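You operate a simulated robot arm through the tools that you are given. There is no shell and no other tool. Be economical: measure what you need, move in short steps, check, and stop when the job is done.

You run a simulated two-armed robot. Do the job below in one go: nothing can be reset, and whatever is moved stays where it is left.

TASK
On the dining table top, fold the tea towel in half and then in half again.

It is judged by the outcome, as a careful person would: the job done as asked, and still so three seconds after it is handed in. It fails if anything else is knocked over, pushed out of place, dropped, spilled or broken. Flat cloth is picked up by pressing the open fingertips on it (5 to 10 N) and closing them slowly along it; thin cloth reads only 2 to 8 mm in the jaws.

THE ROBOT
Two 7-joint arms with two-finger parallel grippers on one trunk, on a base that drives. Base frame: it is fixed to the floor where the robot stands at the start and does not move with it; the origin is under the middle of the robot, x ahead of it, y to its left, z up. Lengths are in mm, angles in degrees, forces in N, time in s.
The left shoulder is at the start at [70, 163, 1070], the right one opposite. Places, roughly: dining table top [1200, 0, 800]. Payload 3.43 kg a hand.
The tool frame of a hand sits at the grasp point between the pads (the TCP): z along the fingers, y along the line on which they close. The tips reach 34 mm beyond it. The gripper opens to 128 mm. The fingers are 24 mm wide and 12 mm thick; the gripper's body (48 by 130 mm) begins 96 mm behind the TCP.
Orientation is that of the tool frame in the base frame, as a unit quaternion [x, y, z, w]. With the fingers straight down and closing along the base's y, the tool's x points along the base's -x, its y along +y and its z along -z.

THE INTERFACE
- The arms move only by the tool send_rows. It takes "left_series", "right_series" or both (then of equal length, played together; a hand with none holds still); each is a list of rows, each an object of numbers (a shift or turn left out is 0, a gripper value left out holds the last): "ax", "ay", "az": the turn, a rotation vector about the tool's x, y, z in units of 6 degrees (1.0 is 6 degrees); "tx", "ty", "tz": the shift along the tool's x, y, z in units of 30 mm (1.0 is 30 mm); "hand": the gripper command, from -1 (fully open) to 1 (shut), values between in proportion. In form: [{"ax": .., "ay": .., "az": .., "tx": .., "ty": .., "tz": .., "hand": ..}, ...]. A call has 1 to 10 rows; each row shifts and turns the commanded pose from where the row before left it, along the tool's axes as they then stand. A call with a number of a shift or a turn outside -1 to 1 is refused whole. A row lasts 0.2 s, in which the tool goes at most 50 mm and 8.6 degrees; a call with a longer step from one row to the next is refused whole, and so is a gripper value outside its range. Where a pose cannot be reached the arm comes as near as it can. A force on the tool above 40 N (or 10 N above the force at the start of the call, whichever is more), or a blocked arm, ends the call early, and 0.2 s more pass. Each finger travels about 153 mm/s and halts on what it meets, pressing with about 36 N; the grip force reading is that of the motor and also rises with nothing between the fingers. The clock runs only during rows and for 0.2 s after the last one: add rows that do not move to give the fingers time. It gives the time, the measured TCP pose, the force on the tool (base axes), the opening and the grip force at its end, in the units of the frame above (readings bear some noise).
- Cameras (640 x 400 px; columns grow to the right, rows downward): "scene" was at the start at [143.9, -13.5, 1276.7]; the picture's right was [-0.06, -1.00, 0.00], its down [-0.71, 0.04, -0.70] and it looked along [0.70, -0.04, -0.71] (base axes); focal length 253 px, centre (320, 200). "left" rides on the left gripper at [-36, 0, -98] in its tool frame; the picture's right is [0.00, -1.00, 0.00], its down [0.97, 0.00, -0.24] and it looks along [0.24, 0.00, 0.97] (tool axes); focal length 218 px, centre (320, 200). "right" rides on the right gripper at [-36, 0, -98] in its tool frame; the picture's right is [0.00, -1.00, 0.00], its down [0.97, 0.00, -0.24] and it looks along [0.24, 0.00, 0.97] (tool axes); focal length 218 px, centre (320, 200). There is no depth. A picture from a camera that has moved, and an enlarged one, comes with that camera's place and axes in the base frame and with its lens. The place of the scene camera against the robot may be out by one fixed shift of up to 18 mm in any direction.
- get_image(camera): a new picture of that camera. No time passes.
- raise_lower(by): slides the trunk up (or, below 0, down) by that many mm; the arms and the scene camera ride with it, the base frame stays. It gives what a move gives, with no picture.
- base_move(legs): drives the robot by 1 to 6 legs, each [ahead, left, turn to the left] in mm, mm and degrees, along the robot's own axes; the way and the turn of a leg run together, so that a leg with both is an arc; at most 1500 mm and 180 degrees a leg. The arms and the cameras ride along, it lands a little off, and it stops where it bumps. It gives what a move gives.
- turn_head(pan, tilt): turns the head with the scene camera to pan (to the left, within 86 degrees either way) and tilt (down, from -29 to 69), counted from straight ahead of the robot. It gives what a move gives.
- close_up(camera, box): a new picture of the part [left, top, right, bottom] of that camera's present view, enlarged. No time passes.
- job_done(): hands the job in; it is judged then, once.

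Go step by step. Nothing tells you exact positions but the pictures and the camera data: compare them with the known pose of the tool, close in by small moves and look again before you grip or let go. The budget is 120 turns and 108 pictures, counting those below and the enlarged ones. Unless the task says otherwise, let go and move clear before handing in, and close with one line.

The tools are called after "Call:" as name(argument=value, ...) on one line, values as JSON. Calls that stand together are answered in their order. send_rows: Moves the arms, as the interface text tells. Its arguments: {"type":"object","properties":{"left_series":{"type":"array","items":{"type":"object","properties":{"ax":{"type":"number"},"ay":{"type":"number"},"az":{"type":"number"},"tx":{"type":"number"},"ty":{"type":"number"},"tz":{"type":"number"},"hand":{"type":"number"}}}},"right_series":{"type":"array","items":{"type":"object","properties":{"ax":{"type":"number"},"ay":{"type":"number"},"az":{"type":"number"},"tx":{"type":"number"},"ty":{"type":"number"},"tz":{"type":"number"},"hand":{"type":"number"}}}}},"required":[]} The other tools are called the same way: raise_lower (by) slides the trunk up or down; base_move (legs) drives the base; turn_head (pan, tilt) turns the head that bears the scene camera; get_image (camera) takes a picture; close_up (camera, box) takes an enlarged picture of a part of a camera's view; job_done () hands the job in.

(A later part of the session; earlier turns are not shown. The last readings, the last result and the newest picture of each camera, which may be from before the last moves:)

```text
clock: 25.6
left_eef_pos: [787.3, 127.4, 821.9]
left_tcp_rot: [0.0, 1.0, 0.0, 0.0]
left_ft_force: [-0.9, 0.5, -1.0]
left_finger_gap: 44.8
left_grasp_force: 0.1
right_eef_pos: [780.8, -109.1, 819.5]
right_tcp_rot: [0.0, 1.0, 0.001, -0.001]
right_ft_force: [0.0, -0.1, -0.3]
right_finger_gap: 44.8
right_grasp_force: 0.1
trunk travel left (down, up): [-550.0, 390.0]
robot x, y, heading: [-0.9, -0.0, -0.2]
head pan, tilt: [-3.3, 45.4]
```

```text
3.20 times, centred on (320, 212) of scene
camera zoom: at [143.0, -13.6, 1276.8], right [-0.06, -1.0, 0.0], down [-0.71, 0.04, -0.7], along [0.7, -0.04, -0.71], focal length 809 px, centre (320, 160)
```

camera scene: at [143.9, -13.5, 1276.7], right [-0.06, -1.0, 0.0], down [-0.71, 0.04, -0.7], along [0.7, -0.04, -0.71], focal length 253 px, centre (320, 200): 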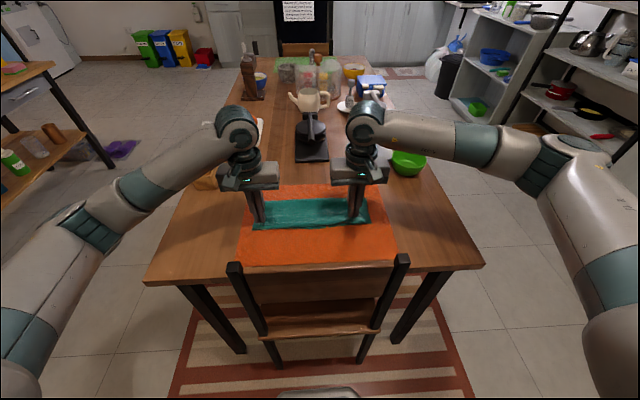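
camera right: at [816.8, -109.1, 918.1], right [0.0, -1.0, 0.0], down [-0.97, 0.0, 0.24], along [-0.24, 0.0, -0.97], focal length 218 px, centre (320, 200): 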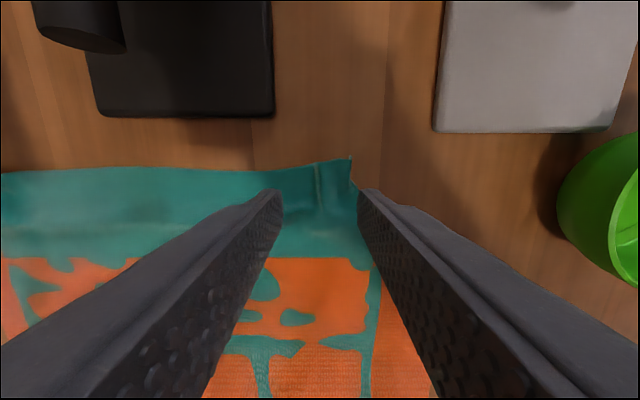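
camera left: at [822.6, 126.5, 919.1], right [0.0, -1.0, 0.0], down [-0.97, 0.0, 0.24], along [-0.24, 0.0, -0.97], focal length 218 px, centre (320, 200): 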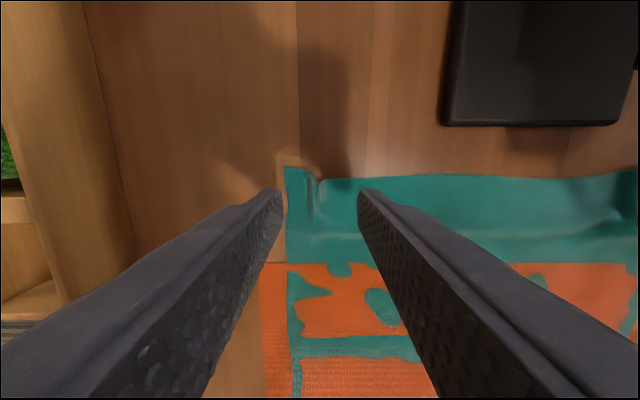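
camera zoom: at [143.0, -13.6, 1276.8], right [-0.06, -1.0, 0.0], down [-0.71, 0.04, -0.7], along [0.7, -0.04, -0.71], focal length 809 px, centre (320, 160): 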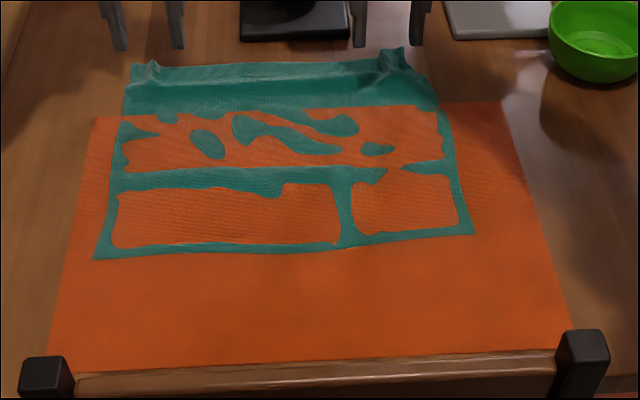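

Ridges remain at y ≈ 130 and −108, and the edge is at x ≈ 797 and 803. I regrip there with the fingers overlapping only the outer ~11 mm.

Call:
send_rows(left_series=[{"tx": -0.36, "ty": 0.07, "hand": 0.55}, {"tz": 0.4}, {"tz": 0.4}, {"tz": 0.2}, {"tz": 0.15}, {"tz": 0.1}, {}], right_series=[{"tx": -0.77, "hand": 0.55}, {"tz": 0.4}, {"tz": 0.35}, {"tz": 0.2}, {"tz": 0.15}, {"tz": 0.1}, {}])

Call:
get_image(camera="left")

Call:
get_image(camera="right")

```text
clock: 27.2
left_eef_pos: [796.1, 129.6, 785.0]
left_tcp_rot: [0.0, 1.0, 0.0, 0.002]
left_ft_force: [2.4, 0.2, 7.5]
left_finger_gap: 28.7
left_grasp_force: 0.1
right_eef_pos: [804.1, -109.4, 785.3]
right_tcp_rot: [0.0, 1.0, 0.0, 0.003]
right_ft_force: [5.4, -1.2, 21.8]
right_finger_gap: 28.7
right_grasp_force: 0.0
trunk travel left (down, up): [-550.0, 390.0]
robot x, y, heading: [-1.5, 0.7, 0.2]
head pan, tilt: [-3.3, 45.4]
```

```text
69 pictures are left
camera left: at [832.4, 128.4, 883.8], right [0.0, -1.0, 0.0], down [-0.97, 0.0, 0.24], along [-0.24, 0.0, -0.97], focal length 218 px, centre (320, 200)
```

left: 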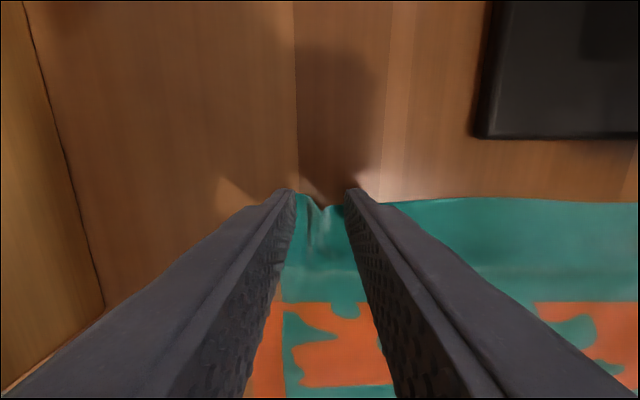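

```text
68 pictures are left
camera right: at [839.1, -109.6, 884.2], right [0.0, -1.0, 0.0], down [-0.97, 0.0, 0.23], along [-0.23, 0.0, -0.97], focal length 218 px, centre (320, 200)
```

right: 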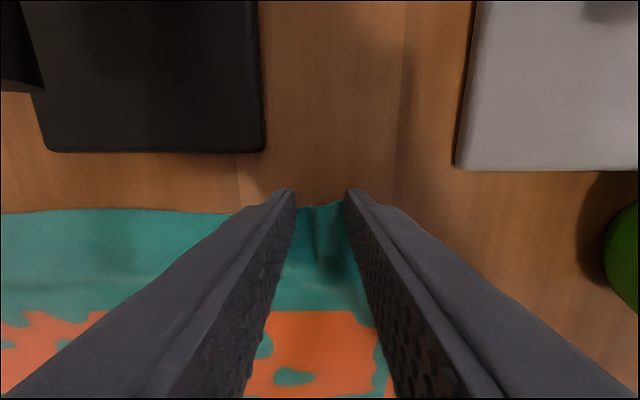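

Fingers straddle the ridges right at the edge. I ease the right hand, close slowly, and lift to check.

Call:
send_rows(left_series=[{}, {"hand": 0.62}, {"hand": 0.68}, {"hand": 0.74}, {"hand": 0.8}, {"hand": 0.86}, {"hand": 0.92}, {"hand": 1.0}, {}], right_series=[{"tz": -0.07}, {"hand": 0.62}, {"hand": 0.68}, {"hand": 0.74}, {"hand": 0.8}, {"hand": 0.86}, {"hand": 0.92}, {"hand": 1.0}, {}])

Call:
send_rows(left_series=[{"tz": -0.3}, {"tz": -0.4}, {"tz": -0.4, "tx": 0.3}, {"tz": -0.4, "tx": 0.3}, {}], right_series=[{"tz": -0.3}, {"tz": -0.4}, {"tz": -0.4, "tx": 0.3}, {"tz": -0.4, "tx": 0.3}, {}])

Call:
get_image(camera="left")

Call:
get_image(camera="right")

Call:
close_up(camera="scene", box=[220, 150, 420, 275])

```text
clock: 29.2
left_eef_pos: [796.6, 128.8, 786.6]
left_tcp_rot: [0.0, 1.0, 0.0, 0.002]
left_ft_force: [-0.3, -3.2, 19.1]
left_finger_gap: 2.6
left_grasp_force: 36.3
right_eef_pos: [801.7, -109.6, 784.8]
right_tcp_rot: [0.0, 1.0, 0.0, 0.0]
right_ft_force: [-0.2, 1.9, 6.5]
right_finger_gap: 2.1
right_grasp_force: 35.7
trunk travel left (down, up): [-550.0, 390.0]
robot x, y, heading: [0.1, -1.6, 0.1]
head pan, tilt: [-3.3, 45.4]
```

```text
clock: 30.4
left_eef_pos: [781.0, 129.0, 827.0]
left_tcp_rot: [0.0, 1.0, 0.0, 0.0]
left_ft_force: [-0.2, -3.2, 0.0]
left_finger_gap: 2.4
left_grasp_force: 36.2
right_eef_pos: [786.1, -109.0, 827.6]
right_tcp_rot: [0.0, 1.0, 0.0, -0.001]
right_ft_force: [0.4, 3.0, 0.1]
right_finger_gap: 2.1
right_grasp_force: 36.6
trunk travel left (down, up): [-550.0, 390.0]
robot x, y, heading: [1.5, -0.1, 0.0]
head pan, tilt: [-3.3, 45.4]
```

```text
67 pictures are left
camera left: at [816.7, 128.4, 924.5], right [0.0, -1.0, 0.0], down [-0.97, 0.0, 0.24], along [-0.24, 0.0, -0.97], focal length 218 px, centre (320, 200)
```

left: 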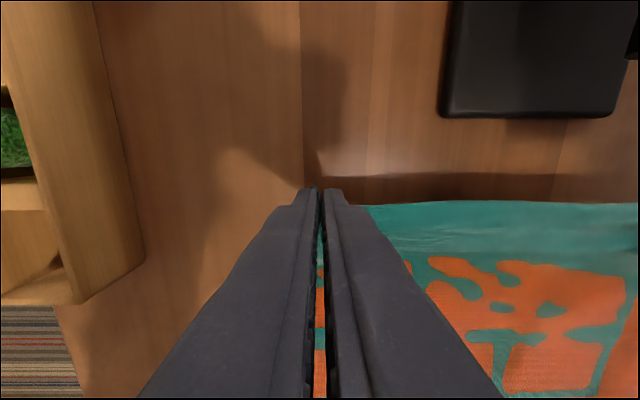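

```text
66 pictures are left
camera right: at [822.7, -109.1, 926.5], right [0.0, -1.0, 0.0], down [-0.97, 0.0, 0.24], along [-0.24, 0.0, -0.97], focal length 218 px, centre (320, 200)
```

right: 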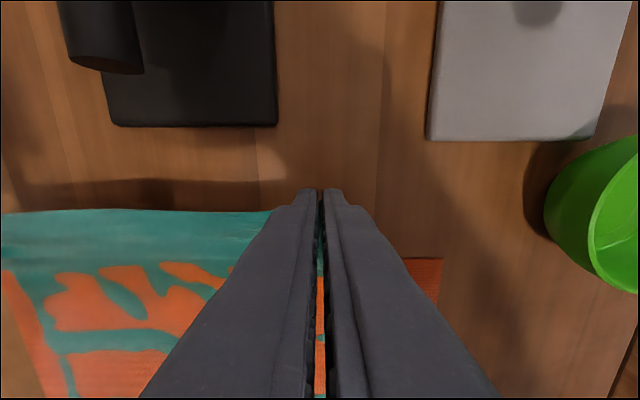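

```text
3.20 times, centred on (320, 212) of scene
camera zoom: at [144.6, -13.5, 1276.6], right [-0.06, -1.0, 0.0], down [-0.71, 0.04, -0.7], along [0.7, -0.04, -0.71], focal length 809 px, centre (320, 160)
```

zoom: 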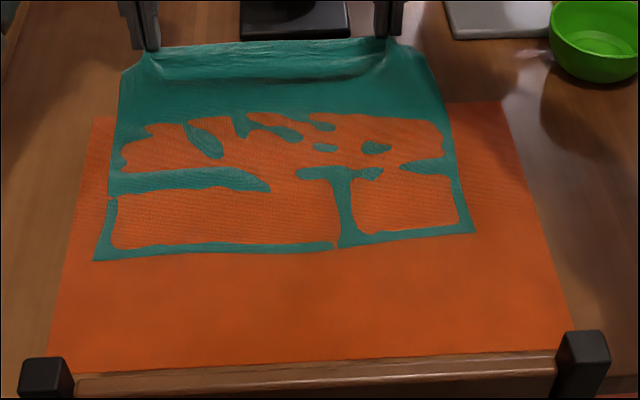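

The grip is right at the edge now. I fold again, this time tilting the tools forward during the arc so the edge lands leading toward the near side; first half of the arc now.

Call:
send_rows(left_series=[{"tx": 0.43, "ty": -0.06, "tz": -0.8}, {"tx": 0.73, "ty": -0.06, "tz": -0.73}, {"tx": 0.87, "ty": -0.06, "tz": -0.53}, {"tx": 0.97, "ty": -0.06, "tz": -0.27}, {"tx": 1.0, "ty": -0.06, "ay": -0.917}, {"tx": 0.986, "tz": 0.086, "ay": -0.917}, {"tx": 0.959, "tz": 0.18, "ay": -0.917}, {"tx": 0.919, "tz": 0.287, "ay": -0.917}], right_series=[{"tx": 0.43, "ty": -0.06, "tz": -0.8}, {"tx": 0.73, "ty": -0.06, "tz": -0.73}, {"tx": 0.87, "ty": -0.06, "tz": -0.53}, {"tx": 0.97, "ty": -0.06, "tz": -0.27}, {"tx": 1.0, "ty": -0.06, "ay": -0.917}, {"tx": 0.986, "tz": 0.086, "ay": -0.917}, {"tx": 0.959, "tz": 0.18, "ay": -0.917}, {"tx": 0.919, "tz": 0.287, "ay": -0.917}])

Call:
get_image(camera="scene")

Call:
get_image(camera="right")

```text
clock: 32.2
left_eef_pos: [577.7, 120.0, 865.8]
left_tcp_rot: [0.001, 0.981, 0.0, 0.192]
left_ft_force: [-0.1, -2.7, 0.1]
left_finger_gap: 2.4
left_grasp_force: 35.6
right_eef_pos: [585.9, -117.8, 865.8]
right_tcp_rot: [0.0, 0.981, 0.001, 0.192]
right_ft_force: [-0.4, 2.3, -0.2]
right_finger_gap: 2.2
right_grasp_force: 36.0
trunk travel left (down, up): [-550.0, 390.0]
robot x, y, heading: [-0.4, -0.1, -0.1]
head pan, tilt: [-3.3, 45.4]
```

```text
64 pictures are left
camera scene: at [143.2, -13.4, 1276.9], right [-0.06, -1.0, 0.0], down [-0.71, 0.04, -0.7], along [0.7, -0.04, -0.71], focal length 253 px, centre (320, 200)
```

scene: 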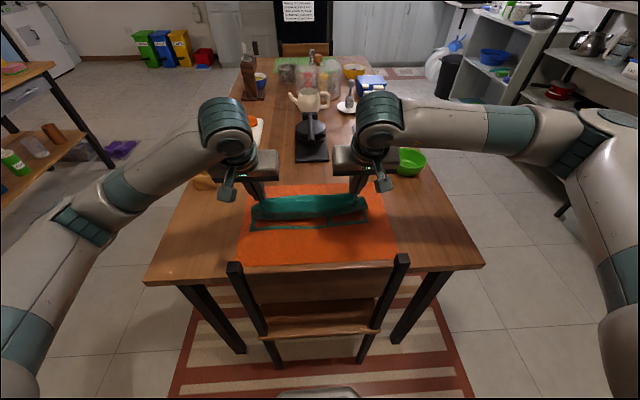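

```text
63 pictures are left
camera right: at [582.1, -118.6, 971.1], right [0.0, -1.0, 0.0], down [-0.99, 0.0, -0.14], along [0.14, 0.0, -0.99], focal length 218 px, centre (320, 200)
```

right: 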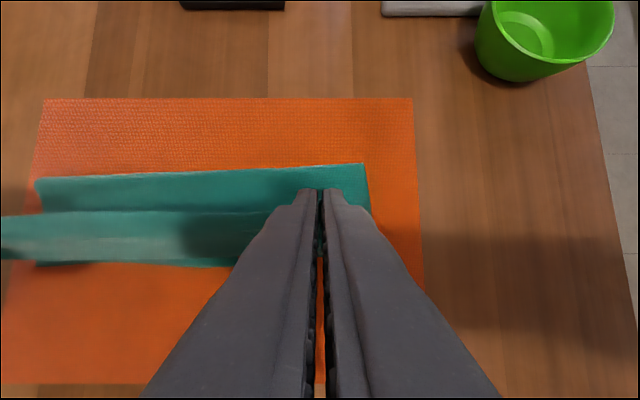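

Edge is coming over nicely, but the crease seems to be at x ≈ 650 rather than ~676. I check this up close before setting down.

Call:
close_up(camera="scene", box=[220, 150, 420, 275])

Call:
get_image(camera="left")

```text
3.20 times, centred on (320, 212) of scene
camera zoom: at [143.2, -13.4, 1276.9], right [-0.06, -1.0, 0.0], down [-0.71, 0.04, -0.7], along [0.7, -0.04, -0.71], focal length 809 px, centre (320, 160)
```

zoom: 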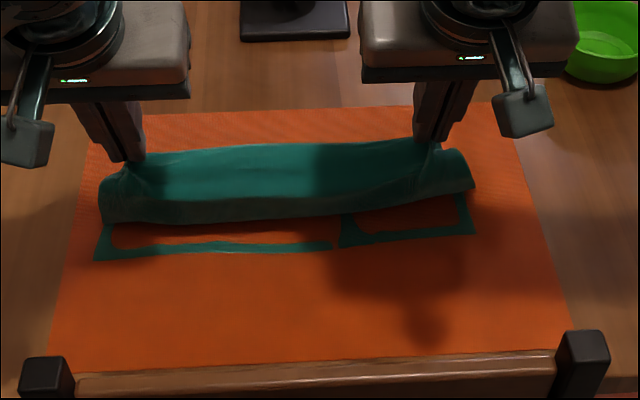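

```text
61 pictures are left
camera left: at [574.9, 118.7, 969.7], right [0.0, -1.0, 0.0], down [-0.99, 0.0, -0.14], along [0.14, 0.0, -0.99], focal length 218 px, centre (320, 200)
```

left: 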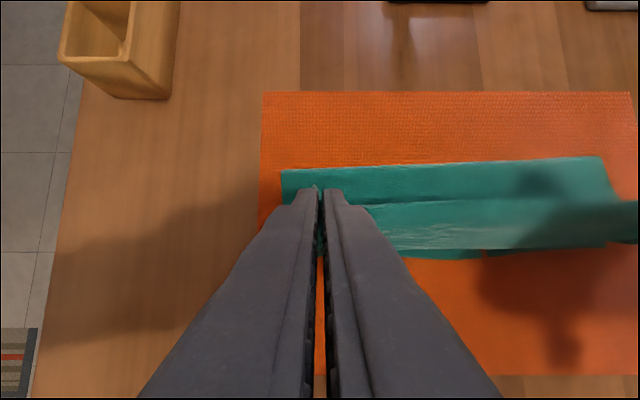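

The stiff cloth leaves the fingers the wrong way with this sideways pinch, so it bulges. I undo the arc, lay it flat, and will regrip with the fingers closing along x, which suits rolling the edge over.

Call:
send_rows(left_series=[{"tx": -0.943, "tz": -0.198, "ay": 0.917}, {"tx": -0.972, "tz": -0.087, "ay": 0.917}, {"tx": -0.99, "ay": 0.917}, {"tx": -1.0, "tz": 0.097, "ay": 0.917}, {"tx": -0.97, "tz": 0.27}, {"tx": -0.87, "tz": 0.53}, {"tx": -0.73, "tz": 0.73}, {"tx": -0.43, "tz": 0.8}, {"tx": -0.3, "tz": 0.6}, {"tx": -0.3, "tz": 0.5}], right_series=[{"tx": -0.943, "tz": -0.198, "ay": 0.917}, {"tx": -0.972, "tz": -0.087, "ay": 0.917}, {"tx": -0.99, "ay": 0.917}, {"tx": -1.0, "tz": 0.097, "ay": 0.917}, {"tx": -0.97, "tz": 0.27}, {"tx": -0.87, "tz": 0.53}, {"tx": -0.73, "tz": 0.73}, {"tx": -0.43, "tz": 0.8}, {"tx": -0.3, "tz": 0.6}, {"tx": -0.3, "tz": 0.5}])

Call:
close_up(camera="scene", box=[220, 150, 420, 275])

```text
clock: 34.4
left_eef_pos: [798.8, 120.6, 792.3]
left_tcp_rot: [0.0, 1.0, 0.0, -0.001]
left_ft_force: [0.6, -2.8, 0.0]
left_finger_gap: 2.1
left_grasp_force: 35.8
right_eef_pos: [804.9, -116.4, 796.3]
right_tcp_rot: [0.0, 1.0, 0.001, 0.0]
right_ft_force: [1.2, 2.9, 0.5]
right_finger_gap: 2.0
right_grasp_force: 35.9
trunk travel left (down, up): [-550.0, 390.0]
robot x, y, heading: [-1.6, 0.5, 0.0]
head pan, tilt: [-3.3, 45.4]
```

```text
3.20 times, centred on (320, 212) of scene
camera zoom: at [144.8, -13.4, 1276.6], right [-0.06, -1.0, 0.0], down [-0.71, 0.04, -0.7], along [0.7, -0.04, -0.71], focal length 809 px, centre (320, 160)
```

zoom: 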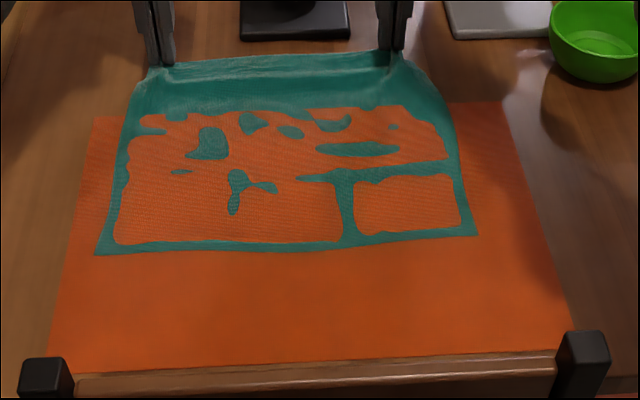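

Flat again. I release with a spread, rise, and begin yawing both grippers 90°.

Call:
send_rows(left_series=[{"tz": 0.1}, {"hand": 0.8}, {"hand": 0.6}, {"hand": 0.4}, {"hand": 0.3}, {"tz": -0.4}, {"tz": -0.8}, {"tz": -0.8, "az": -1}, {"az": -1}, {"az": -1}], right_series=[{"tz": 0.2}, {"hand": 0.8}, {"hand": 0.6}, {"hand": 0.4}, {"hand": 0.3}, {"tz": -0.4}, {"tz": -0.8}, {"tz": -0.8, "az": 1}, {"az": 1}, {"az": 1}])

Call:
send_rows(left_series=[{"az": -1}, {"az": -1}, {"az": -1}, {"az": -1}, {"az": -1}, {"az": -1}, {"az": -1}, {"az": -1}, {"az": -1}, {"az": -1}], right_series=[{"az": 1}, {"az": 1}, {"az": 1}, {"az": 1}, {"az": 1}, {"az": 1}, {"az": 1}, {"az": 1}, {"az": 1}, {"az": 1}])

Call:
send_rows(left_series=[{"az": -1}, {"az": -1}, {}], right_series=[{"az": 1}, {"az": 1}, {}])

Call:
get_image(camera="left")

Call:
get_image(camera="right")

Call:
close_up(camera="scene", box=[220, 150, 420, 275])

```text
clock: 36.6
left_eef_pos: [796.4, 117.1, 850.9]
left_tcp_rot: [-0.157, 0.988, 0.0, 0.001]
left_ft_force: [-0.2, -0.1, -0.1]
left_finger_gap: 44.7
left_grasp_force: 0.0
right_eef_pos: [803.9, -118.2, 849.9]
right_tcp_rot: [0.157, 0.988, 0.0, 0.0]
right_ft_force: [-0.6, -0.2, -0.2]
right_finger_gap: 45.0
right_grasp_force: 0.0
trunk travel left (down, up): [-550.0, 390.0]
robot x, y, heading: [3.8, 1.3, 0.0]
head pan, tilt: [-3.3, 45.4]
```

```text
clock: 38.8
left_eef_pos: [796.5, 118.5, 851.6]
left_tcp_rot: [-0.63, 0.777, 0.0, 0.0]
left_ft_force: [0.8, 0.2, -0.8]
left_finger_gap: 44.8
left_grasp_force: 0.1
right_eef_pos: [804.4, -118.6, 849.5]
right_tcp_rot: [0.63, 0.776, 0.0, 0.0]
right_ft_force: [0.3, 0.2, 0.3]
right_finger_gap: 44.7
right_grasp_force: 0.1
trunk travel left (down, up): [-550.0, 390.0]
robot x, y, heading: [2.6, 2.7, 0.1]
head pan, tilt: [-3.3, 45.4]
```

```text
clock: 39.6
left_eef_pos: [798.5, 119.7, 851.2]
left_tcp_rot: [0.708, -0.706, 0.0, -0.001]
left_ft_force: [-0.4, -0.5, -0.7]
left_finger_gap: 44.9
left_grasp_force: 0.0
right_eef_pos: [803.8, -118.5, 849.0]
right_tcp_rot: [0.708, 0.706, 0.001, 0.001]
right_ft_force: [-1.0, -0.2, 0.3]
right_finger_gap: 45.1
right_grasp_force: 0.1
trunk travel left (down, up): [-550.0, 390.0]
robot x, y, heading: [-2.7, -0.3, -0.1]
head pan, tilt: [-3.3, 45.4]
```

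```text
59 pictures are left
camera left: at [798.1, 154.6, 948.8], right [1.0, 0.0, 0.0], down [0.0, -0.97, 0.24], along [0.0, -0.24, -0.97], focal length 218 px, centre (320, 200)
```

left: 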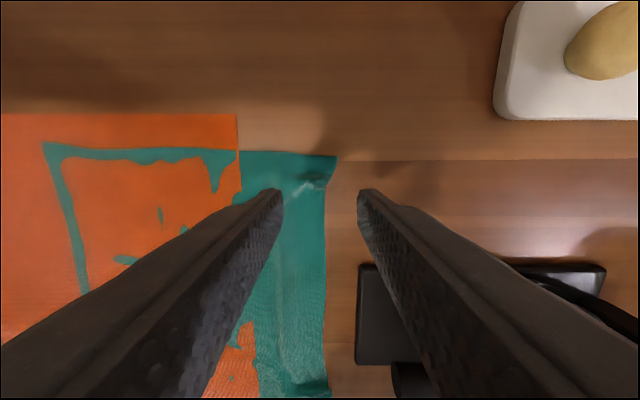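

```text
58 pictures are left
camera right: at [804.8, -154.3, 948.3], right [-1.0, 0.0, 0.0], down [0.0, 0.97, 0.24], along [0.0, 0.24, -0.97], focal length 218 px, centre (320, 200)
```

right: 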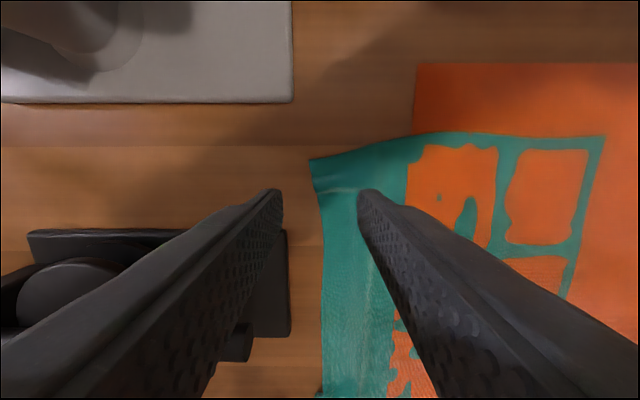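

```text
3.20 times, centred on (320, 212) of scene
camera zoom: at [144.0, -13.5, 1276.7], right [-0.06, -1.0, 0.0], down [-0.71, 0.04, -0.7], along [0.7, -0.04, -0.71], focal length 809 px, centre (320, 160)
```

zoom: 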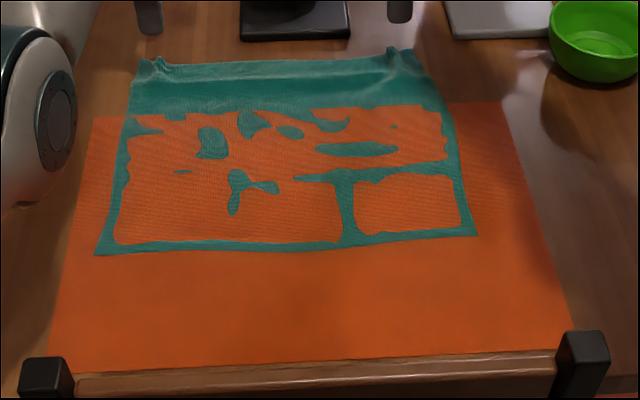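

Edges are at x ≈ 808 (left) and 811 (right). I go down so the near finger lands on cloth and the far finger just past the edge.

Call:
send_rows(left_series=[{"tx": -0.17, "tz": 0.5, "hand": 0.47}, {"tz": 0.5}, {"tz": 0.5}, {"tz": 0.3}, {"tz": 0.2}, {"tz": 0.13}, {"tz": 0.1}, {}], right_series=[{"tx": -0.12, "tz": 0.5, "hand": 0.47}, {"tz": 0.5}, {"tz": 0.5}, {"tz": 0.25}, {"tz": 0.2}, {"tz": 0.12}, {"tz": 0.1}, {}])

Call:
get_image(camera="left")

Call:
get_image(camera="right")

```text
clock: 41.4
left_eef_pos: [796.8, 124.2, 784.8]
left_tcp_rot: [0.707, -0.707, 0.001, -0.001]
left_ft_force: [1.1, 0.0, 5.3]
left_finger_gap: 33.6
left_grasp_force: 0.0
right_eef_pos: [804.6, -122.6, 786.0]
right_tcp_rot: [0.707, 0.707, 0.0, 0.001]
right_ft_force: [0.7, -1.2, 5.4]
right_finger_gap: 33.5
right_grasp_force: 0.1
trunk travel left (down, up): [-550.0, 390.0]
robot x, y, heading: [1.2, 1.0, 0.0]
head pan, tilt: [-3.3, 45.4]
```

```text
56 pictures are left
camera left: at [797.3, 159.5, 883.5], right [1.0, 0.0, 0.0], down [0.0, -0.97, 0.24], along [0.0, -0.24, -0.97], focal length 218 px, centre (320, 200)
```

left: 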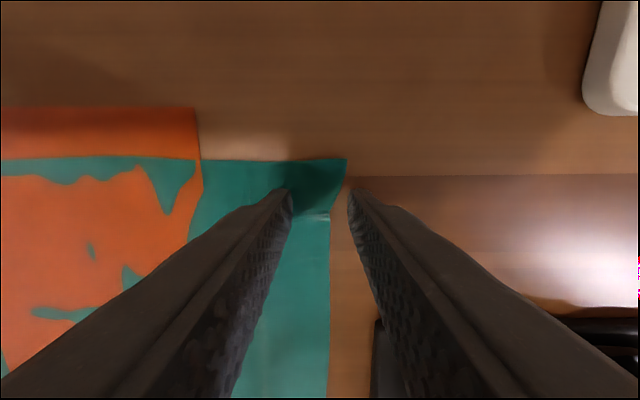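

```text
55 pictures are left
camera right: at [804.5, -158.2, 883.9], right [-1.0, 0.0, 0.0], down [0.0, 0.97, 0.24], along [0.0, 0.24, -0.97], focal length 218 px, centre (320, 200)
```

right: 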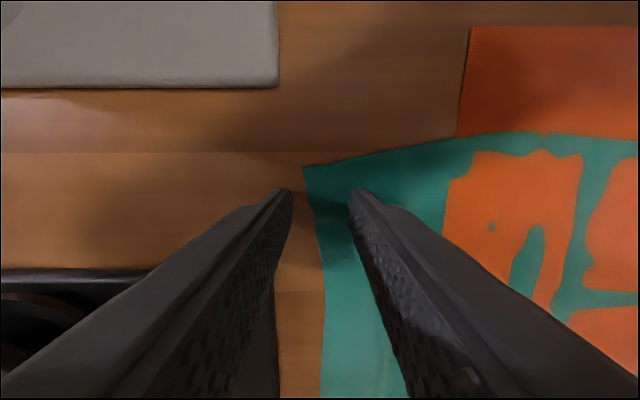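

The towel edge lies between the fingers on both sides. I press a little and close slowly.

Call:
send_rows(left_series=[{"tz": 0.05}, {"hand": 0.54}, {"hand": 0.6}, {"hand": 0.66}, {"hand": 0.72}, {"hand": 0.78}, {"hand": 0.84}, {"hand": 0.9}, {"hand": 1.0}, {}], right_series=[{"tz": 0.05}, {"hand": 0.54}, {"hand": 0.6}, {"hand": 0.66}, {"hand": 0.72}, {"hand": 0.78}, {"hand": 0.84}, {"hand": 0.9}, {"hand": 1.0}, {}])

Call:
get_image(camera="left")

Call:
get_image(camera="right")

```text
clock: 43.6
left_eef_pos: [795.9, 124.4, 785.3]
left_tcp_rot: [-0.707, 0.707, -0.001, 0.001]
left_ft_force: [-2.3, 1.3, 16.7]
left_finger_gap: 2.2
left_grasp_force: 35.8
right_eef_pos: [802.4, -121.6, 785.1]
right_tcp_rot: [0.707, 0.707, 0.001, 0.001]
right_ft_force: [-0.1, -0.4, 7.3]
right_finger_gap: 2.3
right_grasp_force: 36.7
trunk travel left (down, up): [-550.0, 390.0]
robot x, y, heading: [-2.8, 0.5, -0.2]
head pan, tilt: [-3.3, 45.4]
```

```text
54 pictures are left
camera left: at [795.6, 159.6, 883.3], right [1.0, 0.0, 0.0], down [0.0, -0.97, 0.24], along [0.0, -0.24, -0.97], focal length 218 px, centre (320, 200)
```

left: 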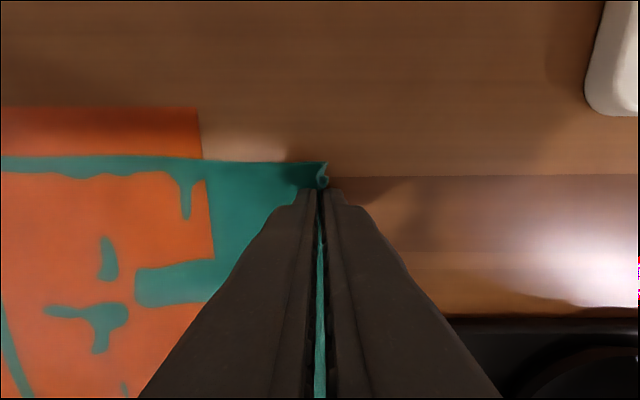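

```text
53 pictures are left
camera right: at [802.5, -157.8, 883.8], right [-1.0, 0.0, 0.0], down [0.0, 0.97, 0.24], along [0.0, 0.24, -0.97], focal length 218 px, centre (320, 200)
```

right: 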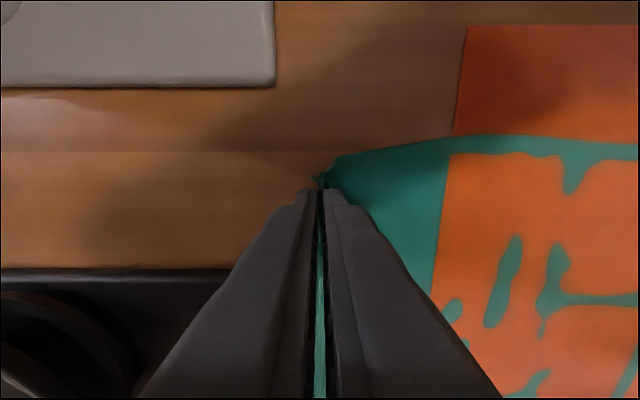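

Edges are pinched cleanly at the fingers. I lift with a slight inward move and check.

Call:
send_rows(left_series=[{"tz": -0.3}, {"tz": -0.4}, {"tz": -0.4, "ty": 0.3}, {"tz": -0.4, "ty": 0.3}, {}], right_series=[{"tz": -0.3}, {"tz": -0.4}, {"tz": -0.4, "ty": -0.3}, {"tz": -0.4, "ty": -0.3}, {}])

Call:
get_image(camera="left")

Call:
close_up(camera="scene", box=[220, 150, 420, 275])

```text
clock: 44.8
left_eef_pos: [778.8, 125.3, 827.6]
left_tcp_rot: [-0.707, 0.707, 0.0, 0.0]
left_ft_force: [-0.7, -0.6, -0.2]
left_finger_gap: 2.2
left_grasp_force: 35.9
right_eef_pos: [788.3, -120.8, 827.8]
right_tcp_rot: [0.706, 0.708, 0.0, 0.0]
right_ft_force: [0.2, 0.4, -0.2]
right_finger_gap: 2.5
right_grasp_force: 35.9
trunk travel left (down, up): [-550.0, 390.0]
robot x, y, heading: [0.4, -0.3, -0.1]
head pan, tilt: [-3.3, 45.4]
```

```text
52 pictures are left
camera left: at [780.1, 161.0, 925.8], right [1.0, 0.0, 0.0], down [0.0, -0.97, 0.24], along [0.0, -0.24, -0.97], focal length 218 px, centre (320, 200)
```

left: 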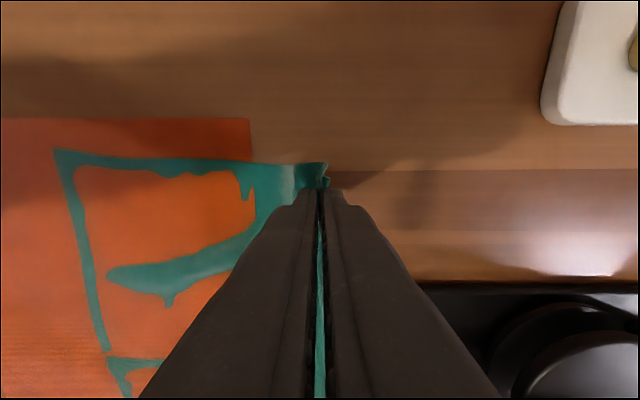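

```text
3.20 times, centred on (320, 212) of scene
camera zoom: at [144.8, -12.5, 1276.6], right [-0.06, -1.0, 0.0], down [-0.71, 0.04, -0.7], along [0.7, -0.04, -0.71], focal length 809 px, centre (320, 160)
```

zoom: 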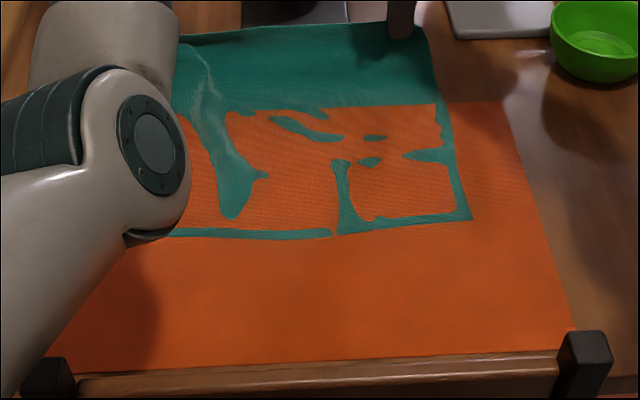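

Call:
get_image(camera="scene")

Call:
get_image(camera="right")

```text
50 pictures are left
camera scene: at [144.8, -12.5, 1276.6], right [-0.06, -1.0, 0.0], down [-0.71, 0.04, -0.7], along [0.7, -0.04, -0.71], focal length 253 px, centre (320, 200)
```

scene: 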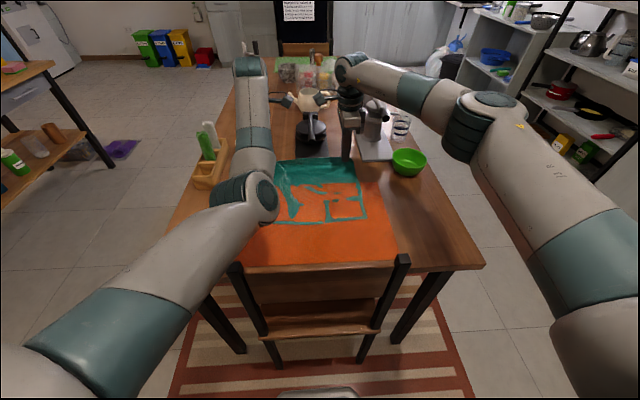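

```text
49 pictures are left
camera right: at [788.1, -156.2, 926.7], right [-1.0, 0.0, 0.0], down [0.0, 0.97, 0.24], along [0.0, 0.24, -0.97], focal length 218 px, centre (320, 200)
```

right: 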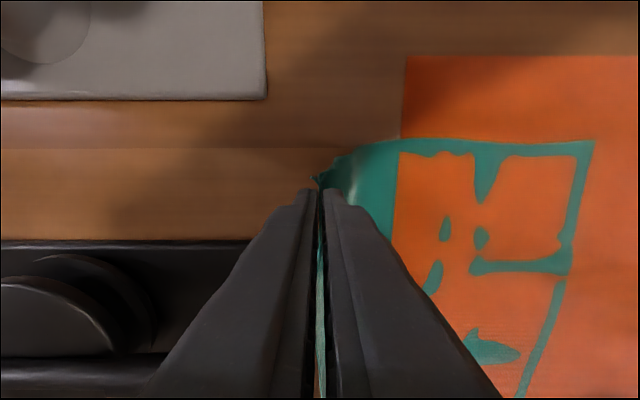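

The towel edge hangs well now, near edge at x ≈ 575. The left elbow has swung low over the table though, so I move up toward the apex in few rows and watch it.

Call:
send_rows(left_series=[{"ty": 0.33, "tz": -0.83}, {"ty": 0.4, "tz": -0.73}, {"ty": 0.47, "tz": -0.57}, {"ty": 0.43, "tz": -0.4}, {}], right_series=[{"ty": -0.43, "tz": -0.83}, {"ty": -0.5, "tz": -0.73}, {"ty": -0.53, "tz": -0.57}, {"ty": -0.47, "tz": -0.4}, {}])

Call:
get_image(camera="scene")

```text
clock: 46.0
left_eef_pos: [779.5, 130.4, 893.7]
left_tcp_rot: [-0.707, 0.708, 0.001, 0.0]
left_ft_force: [-1.4, -6.0, 0.5]
left_finger_gap: 1.8
left_grasp_force: 36.0
left hand out of reach, approached as far as the arm can: row 2, 3, 4
right_eef_pos: [729.1, -121.3, 904.0]
right_tcp_rot: [0.707, 0.707, 0.0, 0.0]
right_ft_force: [2.4, 5.1, -0.4]
right_finger_gap: 2.1
right_grasp_force: 35.6
trunk travel left (down, up): [-550.0, 390.0]
robot x, y, heading: [-1.9, -1.1, 0.1]
head pan, tilt: [-3.3, 45.4]
```

```text
48 pictures are left
camera scene: at [144.4, -13.6, 1276.6], right [-0.06, -1.0, 0.0], down [-0.71, 0.04, -0.7], along [0.7, -0.04, -0.71], focal length 253 px, centre (320, 200)
```

scene: 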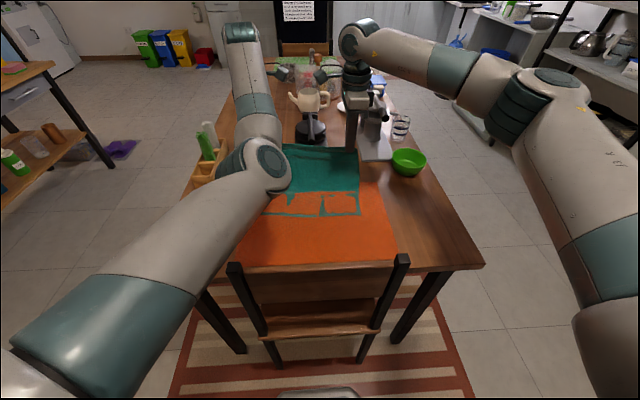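

The left wrist hits its limit in this yaw. I'll back out: lay the edge down again and turn the left hand the other way round. First back the right hand out and test the left with small steps.

Call:
send_rows(left_series=[{"ty": -0.43, "tz": 0.4}, {"ty": -0.47, "tz": 0.57}, {"ty": -0.4, "tz": 0.73}, {"ty": -0.33, "tz": 0.83}, {}], right_series=[{"ty": 0.47, "tz": 0.4}, {"ty": 0.53, "tz": 0.57}, {"ty": 0.5, "tz": 0.73}, {"ty": 0.43, "tz": 0.83}, {}])

Call:
get_image(camera="scene")

```text
clock: 47.2
left_eef_pos: [828.2, 130.2, 818.7]
left_tcp_rot: [0.707, -0.707, 0.0, 0.0]
left_ft_force: [-1.5, -4.9, -0.7]
left_finger_gap: 2.0
left_grasp_force: 36.5
right_eef_pos: [786.7, -123.1, 828.5]
right_tcp_rot: [0.707, 0.707, -0.001, 0.0]
right_ft_force: [1.8, 4.0, 0.2]
right_finger_gap: 2.5
right_grasp_force: 36.0
trunk travel left (down, up): [-550.0, 390.0]
robot x, y, heading: [-1.7, -1.7, 0.1]
head pan, tilt: [-3.3, 45.4]
```

```text
47 pictures are left
camera scene: at [143.1, -14.1, 1276.9], right [-0.06, -1.0, 0.0], down [-0.71, 0.04, -0.7], along [0.7, -0.04, -0.71], focal length 253 px, centre (320, 200)
```

scene: 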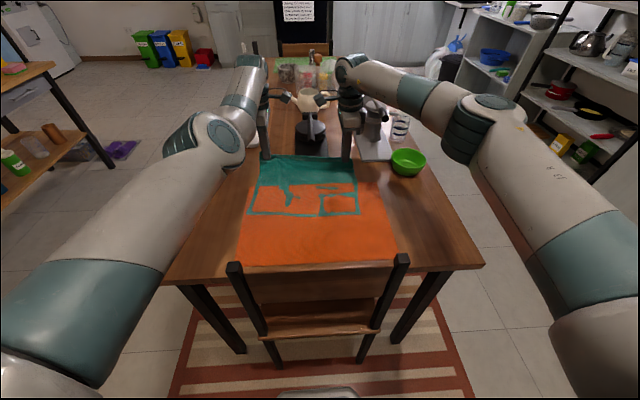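

Backing out let the left elbow swing outward again. I bring the left hand level with the right and see whether it stays in that posture.

Call:
send_rows(left_series=[{"ty": 0.45, "tx": 0.06, "tz": -0.1}, {"ty": 0.45, "tx": 0.06, "tz": -0.1}, {"ty": 0.45, "tx": 0.06, "tz": -0.1}, {}])

Call:
get_image(camera="scene")

```text
clock: 48.2
left_eef_pos: [787.3, 125.5, 827.2]
left_tcp_rot: [-0.707, 0.707, 0.0, 0.0]
left_ft_force: [-0.6, 0.0, 0.2]
left_finger_gap: 1.8
left_grasp_force: 36.0
right_eef_pos: [786.6, -122.7, 825.9]
right_tcp_rot: [0.707, 0.707, 0.0, 0.0]
right_ft_force: [-0.8, 0.4, -0.6]
right_finger_gap: 2.3
right_grasp_force: 36.0
trunk travel left (down, up): [-550.0, 390.0]
robot x, y, heading: [-0.3, -0.5, 0.2]
head pan, tilt: [-3.3, 45.4]
```

```text
46 pictures are left
camera scene: at [144.1, -13.4, 1276.7], right [-0.06, -1.0, 0.0], down [-0.71, 0.04, -0.7], along [0.7, -0.04, -0.71], focal length 253 px, centre (320, 200)
```

scene: 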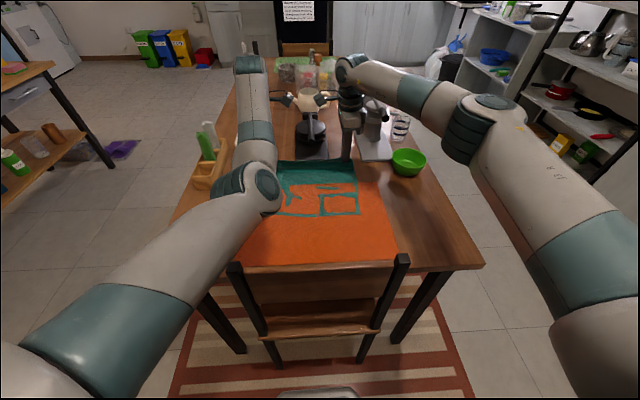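

Elbow folds inward again, so this yaw is wrong for the left. I lay the edge down, keep the right pinched, release the left and turn it the other way.

Call:
send_rows(left_series=[{"ty": -0.25, "tz": 0.3}, {"ty": -0.25, "tz": 0.35}, {"ty": -0.25, "tz": 0.35}, {"tz": 0.2}, {"hand": 0.8}, {"hand": 0.6}, {"hand": 0.3}, {"tz": -0.3}, {"tz": -0.8}, {"tz": -0.8}], right_series=[{"ty": 0.25, "tz": 0.3}, {"ty": 0.25, "tz": 0.35}, {"ty": 0.25, "tz": 0.35}, {"tz": 0.2}, {}, {}, {}, {}, {}, {}])

Call:
send_rows(left_series=[{"az": 1, "tz": -0.5}, {"az": 1}, {"az": 1}, {"az": 1}, {"az": 1}, {"az": 1}, {"az": 1}, {"az": 1}, {"az": 1}, {"az": 1}])

Call:
send_rows(left_series=[{"az": 1}, {"az": 1}, {"az": 1}, {"az": 1}, {"az": 1}, {"az": 1}, {"az": 1}, {"az": 1}, {"az": 1}, {"az": 1}])

Call:
send_rows(left_series=[{"az": 1}, {"az": 1}, {"az": 1}, {"az": 1}, {"az": 1}, {"az": 1}, {"az": 1}, {"az": 1}, {"az": 1}, {"az": 1}])

Call:
get_image(camera="scene")

Call:
get_image(camera="left")

```text
clock: 50.4
left_eef_pos: [810.1, 123.8, 849.5]
left_tcp_rot: [-0.707, 0.707, 0.0, 0.0]
left_ft_force: [0.3, 0.2, 0.4]
left_finger_gap: 44.9
left_grasp_force: 0.1
right_eef_pos: [810.3, -121.6, 791.6]
right_tcp_rot: [0.707, 0.707, 0.0, 0.0]
right_ft_force: [-0.3, -0.2, 0.2]
right_finger_gap: 2.5
right_grasp_force: 36.4
trunk travel left (down, up): [-550.0, 390.0]
robot x, y, heading: [-2.8, -4.3, -0.1]
head pan, tilt: [-3.3, 45.4]
```

```text
clock: 52.6
left_eef_pos: [810.6, 126.5, 863.3]
left_tcp_rot: [-0.258, 0.966, 0.0, 0.001]
left_ft_force: [-0.4, 0.1, -0.8]
left_finger_gap: 44.8
left_grasp_force: 0.1
right_eef_pos: [809.5, -121.3, 792.0]
right_tcp_rot: [0.707, 0.707, 0.001, 0.0]
right_ft_force: [-0.2, -0.7, -0.1]
right_finger_gap: 2.5
right_grasp_force: 35.9
trunk travel left (down, up): [-550.0, 390.0]
robot x, y, heading: [-2.0, 2.8, -0.2]
head pan, tilt: [-3.3, 45.4]
```

```text
clock: 54.8
left_eef_pos: [811.4, 125.6, 863.6]
left_tcp_rot: [0.26, 0.966, 0.0, 0.0]
left_ft_force: [-0.3, -0.6, -0.5]
left_finger_gap: 44.7
left_grasp_force: 0.0
right_eef_pos: [809.0, -120.7, 791.6]
right_tcp_rot: [0.708, 0.707, 0.0, 0.001]
right_ft_force: [-0.3, 0.4, -0.2]
right_finger_gap: 2.1
right_grasp_force: 36.0
trunk travel left (down, up): [-550.0, 390.0]
robot x, y, heading: [-0.3, -1.2, 0.0]
head pan, tilt: [-3.3, 45.4]
```

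```text
clock: 57.0
left_eef_pos: [811.5, 125.7, 863.3]
left_tcp_rot: [0.708, 0.706, 0.0, 0.0]
left_ft_force: [-0.1, -0.3, -0.4]
left_finger_gap: 44.9
left_grasp_force: 0.0
right_eef_pos: [810.8, -121.0, 792.0]
right_tcp_rot: [0.707, 0.707, 0.0, 0.0]
right_ft_force: [0.3, 0.2, -0.2]
right_finger_gap: 2.3
right_grasp_force: 36.1
trunk travel left (down, up): [-550.0, 390.0]
robot x, y, heading: [-0.7, -0.7, -0.1]
head pan, tilt: [-3.3, 45.4]
```

```text
45 pictures are left
camera scene: at [144.0, -13.5, 1276.7], right [-0.06, -1.0, 0.0], down [-0.71, 0.04, -0.7], along [0.7, -0.04, -0.71], focal length 253 px, centre (320, 200)
```

scene: 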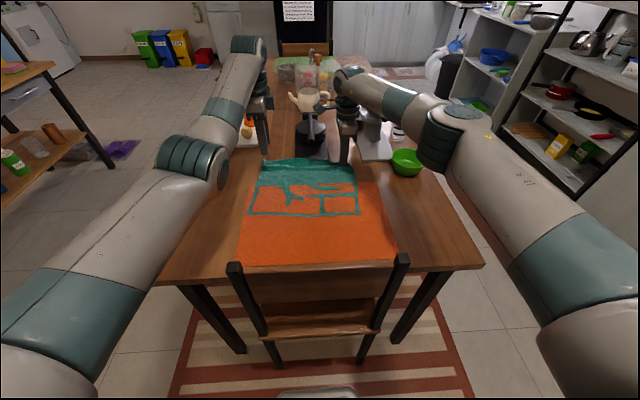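

```text
44 pictures are left
camera left: at [810.8, 89.5, 961.8], right [-1.0, 0.0, 0.0], down [0.0, 0.97, 0.24], along [0.0, 0.24, -0.97], focal length 218 px, centre (320, 200)
```

left: 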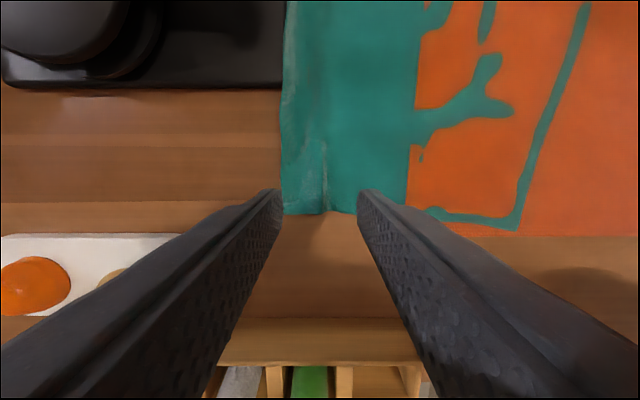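

The left elbow stays outward now. The left far edge is at about x = 848, y up to 155; I move the left hand to straddle it.

Call:
send_rows(left_series=[{"ty": 0.9, "tx": 0.07, "hand": 0.47}, {"tz": 0.6}, {"tz": 0.7}, {"tz": 0.6}, {}])

Call:
get_image(camera="left")

```text
clock: 58.2
left_eef_pos: [829.7, 127.1, 807.7]
left_tcp_rot: [0.707, 0.707, 0.0, -0.001]
left_ft_force: [0.4, 0.3, -0.6]
left_finger_gap: 33.9
left_grasp_force: 0.0
left hand out of reach, approached as far as the arm can: row 1
right_eef_pos: [808.1, -121.4, 791.7]
right_tcp_rot: [0.707, 0.707, 0.001, 0.0]
right_ft_force: [-1.3, 0.7, -0.3]
right_finger_gap: 2.1
right_grasp_force: 36.0
trunk travel left (down, up): [-550.0, 390.0]
robot x, y, heading: [-0.7, 0.6, 0.3]
head pan, tilt: [-3.3, 45.4]
```

```text
43 pictures are left
camera left: at [829.3, 90.3, 905.2], right [-1.0, 0.0, 0.0], down [0.0, 0.97, 0.24], along [0.0, 0.24, -0.97], focal length 218 px, centre (320, 200)
```

left: 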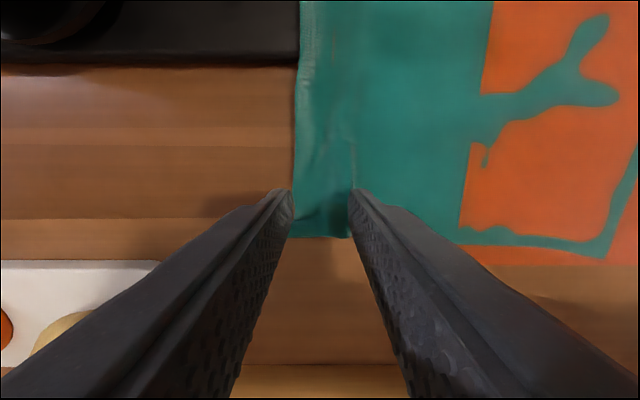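

The reach ends 10 mm short, and this corner was dragged too far anyway. I press lightly with the finger and draw the corner back about 24 mm.

Call:
send_rows(left_series=[{"tz": 0.5}, {"tz": 0.2}, {"tz": 0.1}, {"ty": -0.2}, {"ty": -0.2}, {"ty": -0.2}, {"ty": -0.2}, {}, {"tz": -0.7}, {}])

Call:
get_image(camera="left")

Call:
close_up(camera="scene", box=[220, 130, 420, 255])

```text
clock: 60.4
left_eef_pos: [805.5, 125.8, 802.8]
left_tcp_rot: [0.707, 0.707, 0.0, -0.001]
left_ft_force: [0.0, -0.4, -0.7]
left_finger_gap: 33.8
left_grasp_force: 0.1
right_eef_pos: [809.4, -121.0, 791.3]
right_tcp_rot: [0.707, 0.707, 0.0, 0.0]
right_ft_force: [0.4, -0.7, 0.1]
right_finger_gap: 2.0
right_grasp_force: 36.4
trunk travel left (down, up): [-550.0, 390.0]
robot x, y, heading: [-1.4, -1.7, 0.3]
head pan, tilt: [-3.3, 45.4]
```

```text
42 pictures are left
camera left: at [805.6, 90.7, 901.5], right [-1.0, 0.0, 0.0], down [0.0, 0.97, 0.24], along [0.0, 0.24, -0.97], focal length 218 px, centre (320, 200)
```

left: 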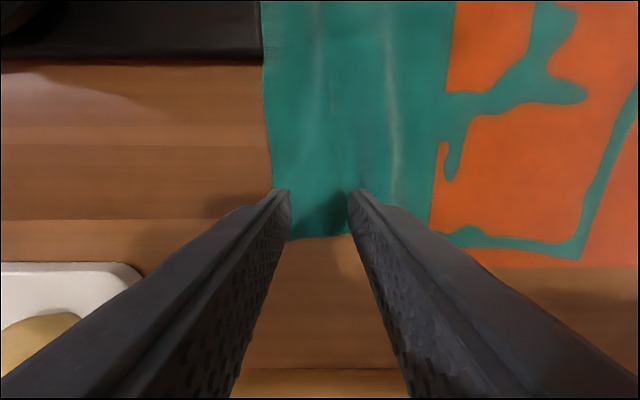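

```text
3.20 times, centred on (320, 192) of scene
camera zoom: at [144.1, -13.4, 1276.6], right [-0.06, -1.0, 0.0], down [-0.71, 0.04, -0.7], along [0.7, -0.04, -0.71], focal length 809 px, centre (320, 224)
```

zoom: 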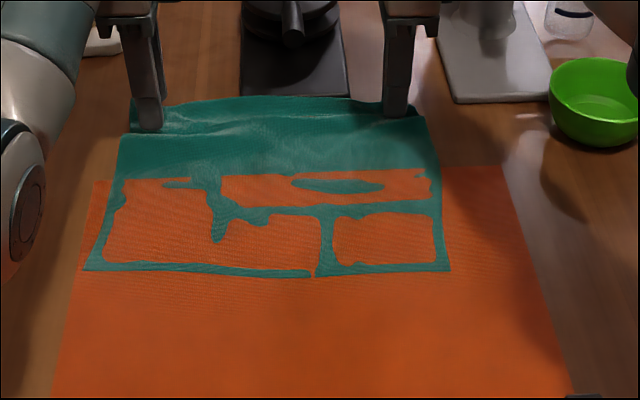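

The corner came back; edge is now near x = 835 at y = 126. I place the left fingers over it and pinch.

Call:
send_rows(left_series=[{"ty": 0.67}, {"tz": 0.35}, {"tz": 0.15}, {"tz": 0.1}, {"tz": 0.05}, {}])

Call:
get_image(camera="left")

```text
clock: 61.8
left_eef_pos: [824.0, 127.2, 786.0]
left_tcp_rot: [0.707, 0.707, 0.001, 0.001]
left_ft_force: [-0.2, 1.1, 5.8]
left_finger_gap: 33.5
left_grasp_force: 0.1
right_eef_pos: [808.4, -121.6, 792.9]
right_tcp_rot: [0.707, 0.707, 0.0, -0.001]
right_ft_force: [-0.7, -0.3, -0.3]
right_finger_gap: 2.3
right_grasp_force: 36.1
trunk travel left (down, up): [-550.0, 390.0]
robot x, y, heading: [-0.1, -0.9, -0.1]
head pan, tilt: [-3.3, 45.4]
```

```text
40 pictures are left
camera left: at [824.7, 90.5, 883.4], right [-1.0, 0.0, 0.0], down [0.0, 0.97, 0.24], along [0.0, 0.24, -0.97], focal length 218 px, centre (320, 200)
```

left: 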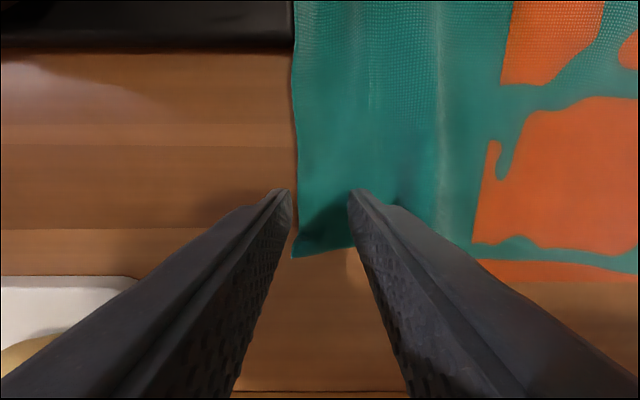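

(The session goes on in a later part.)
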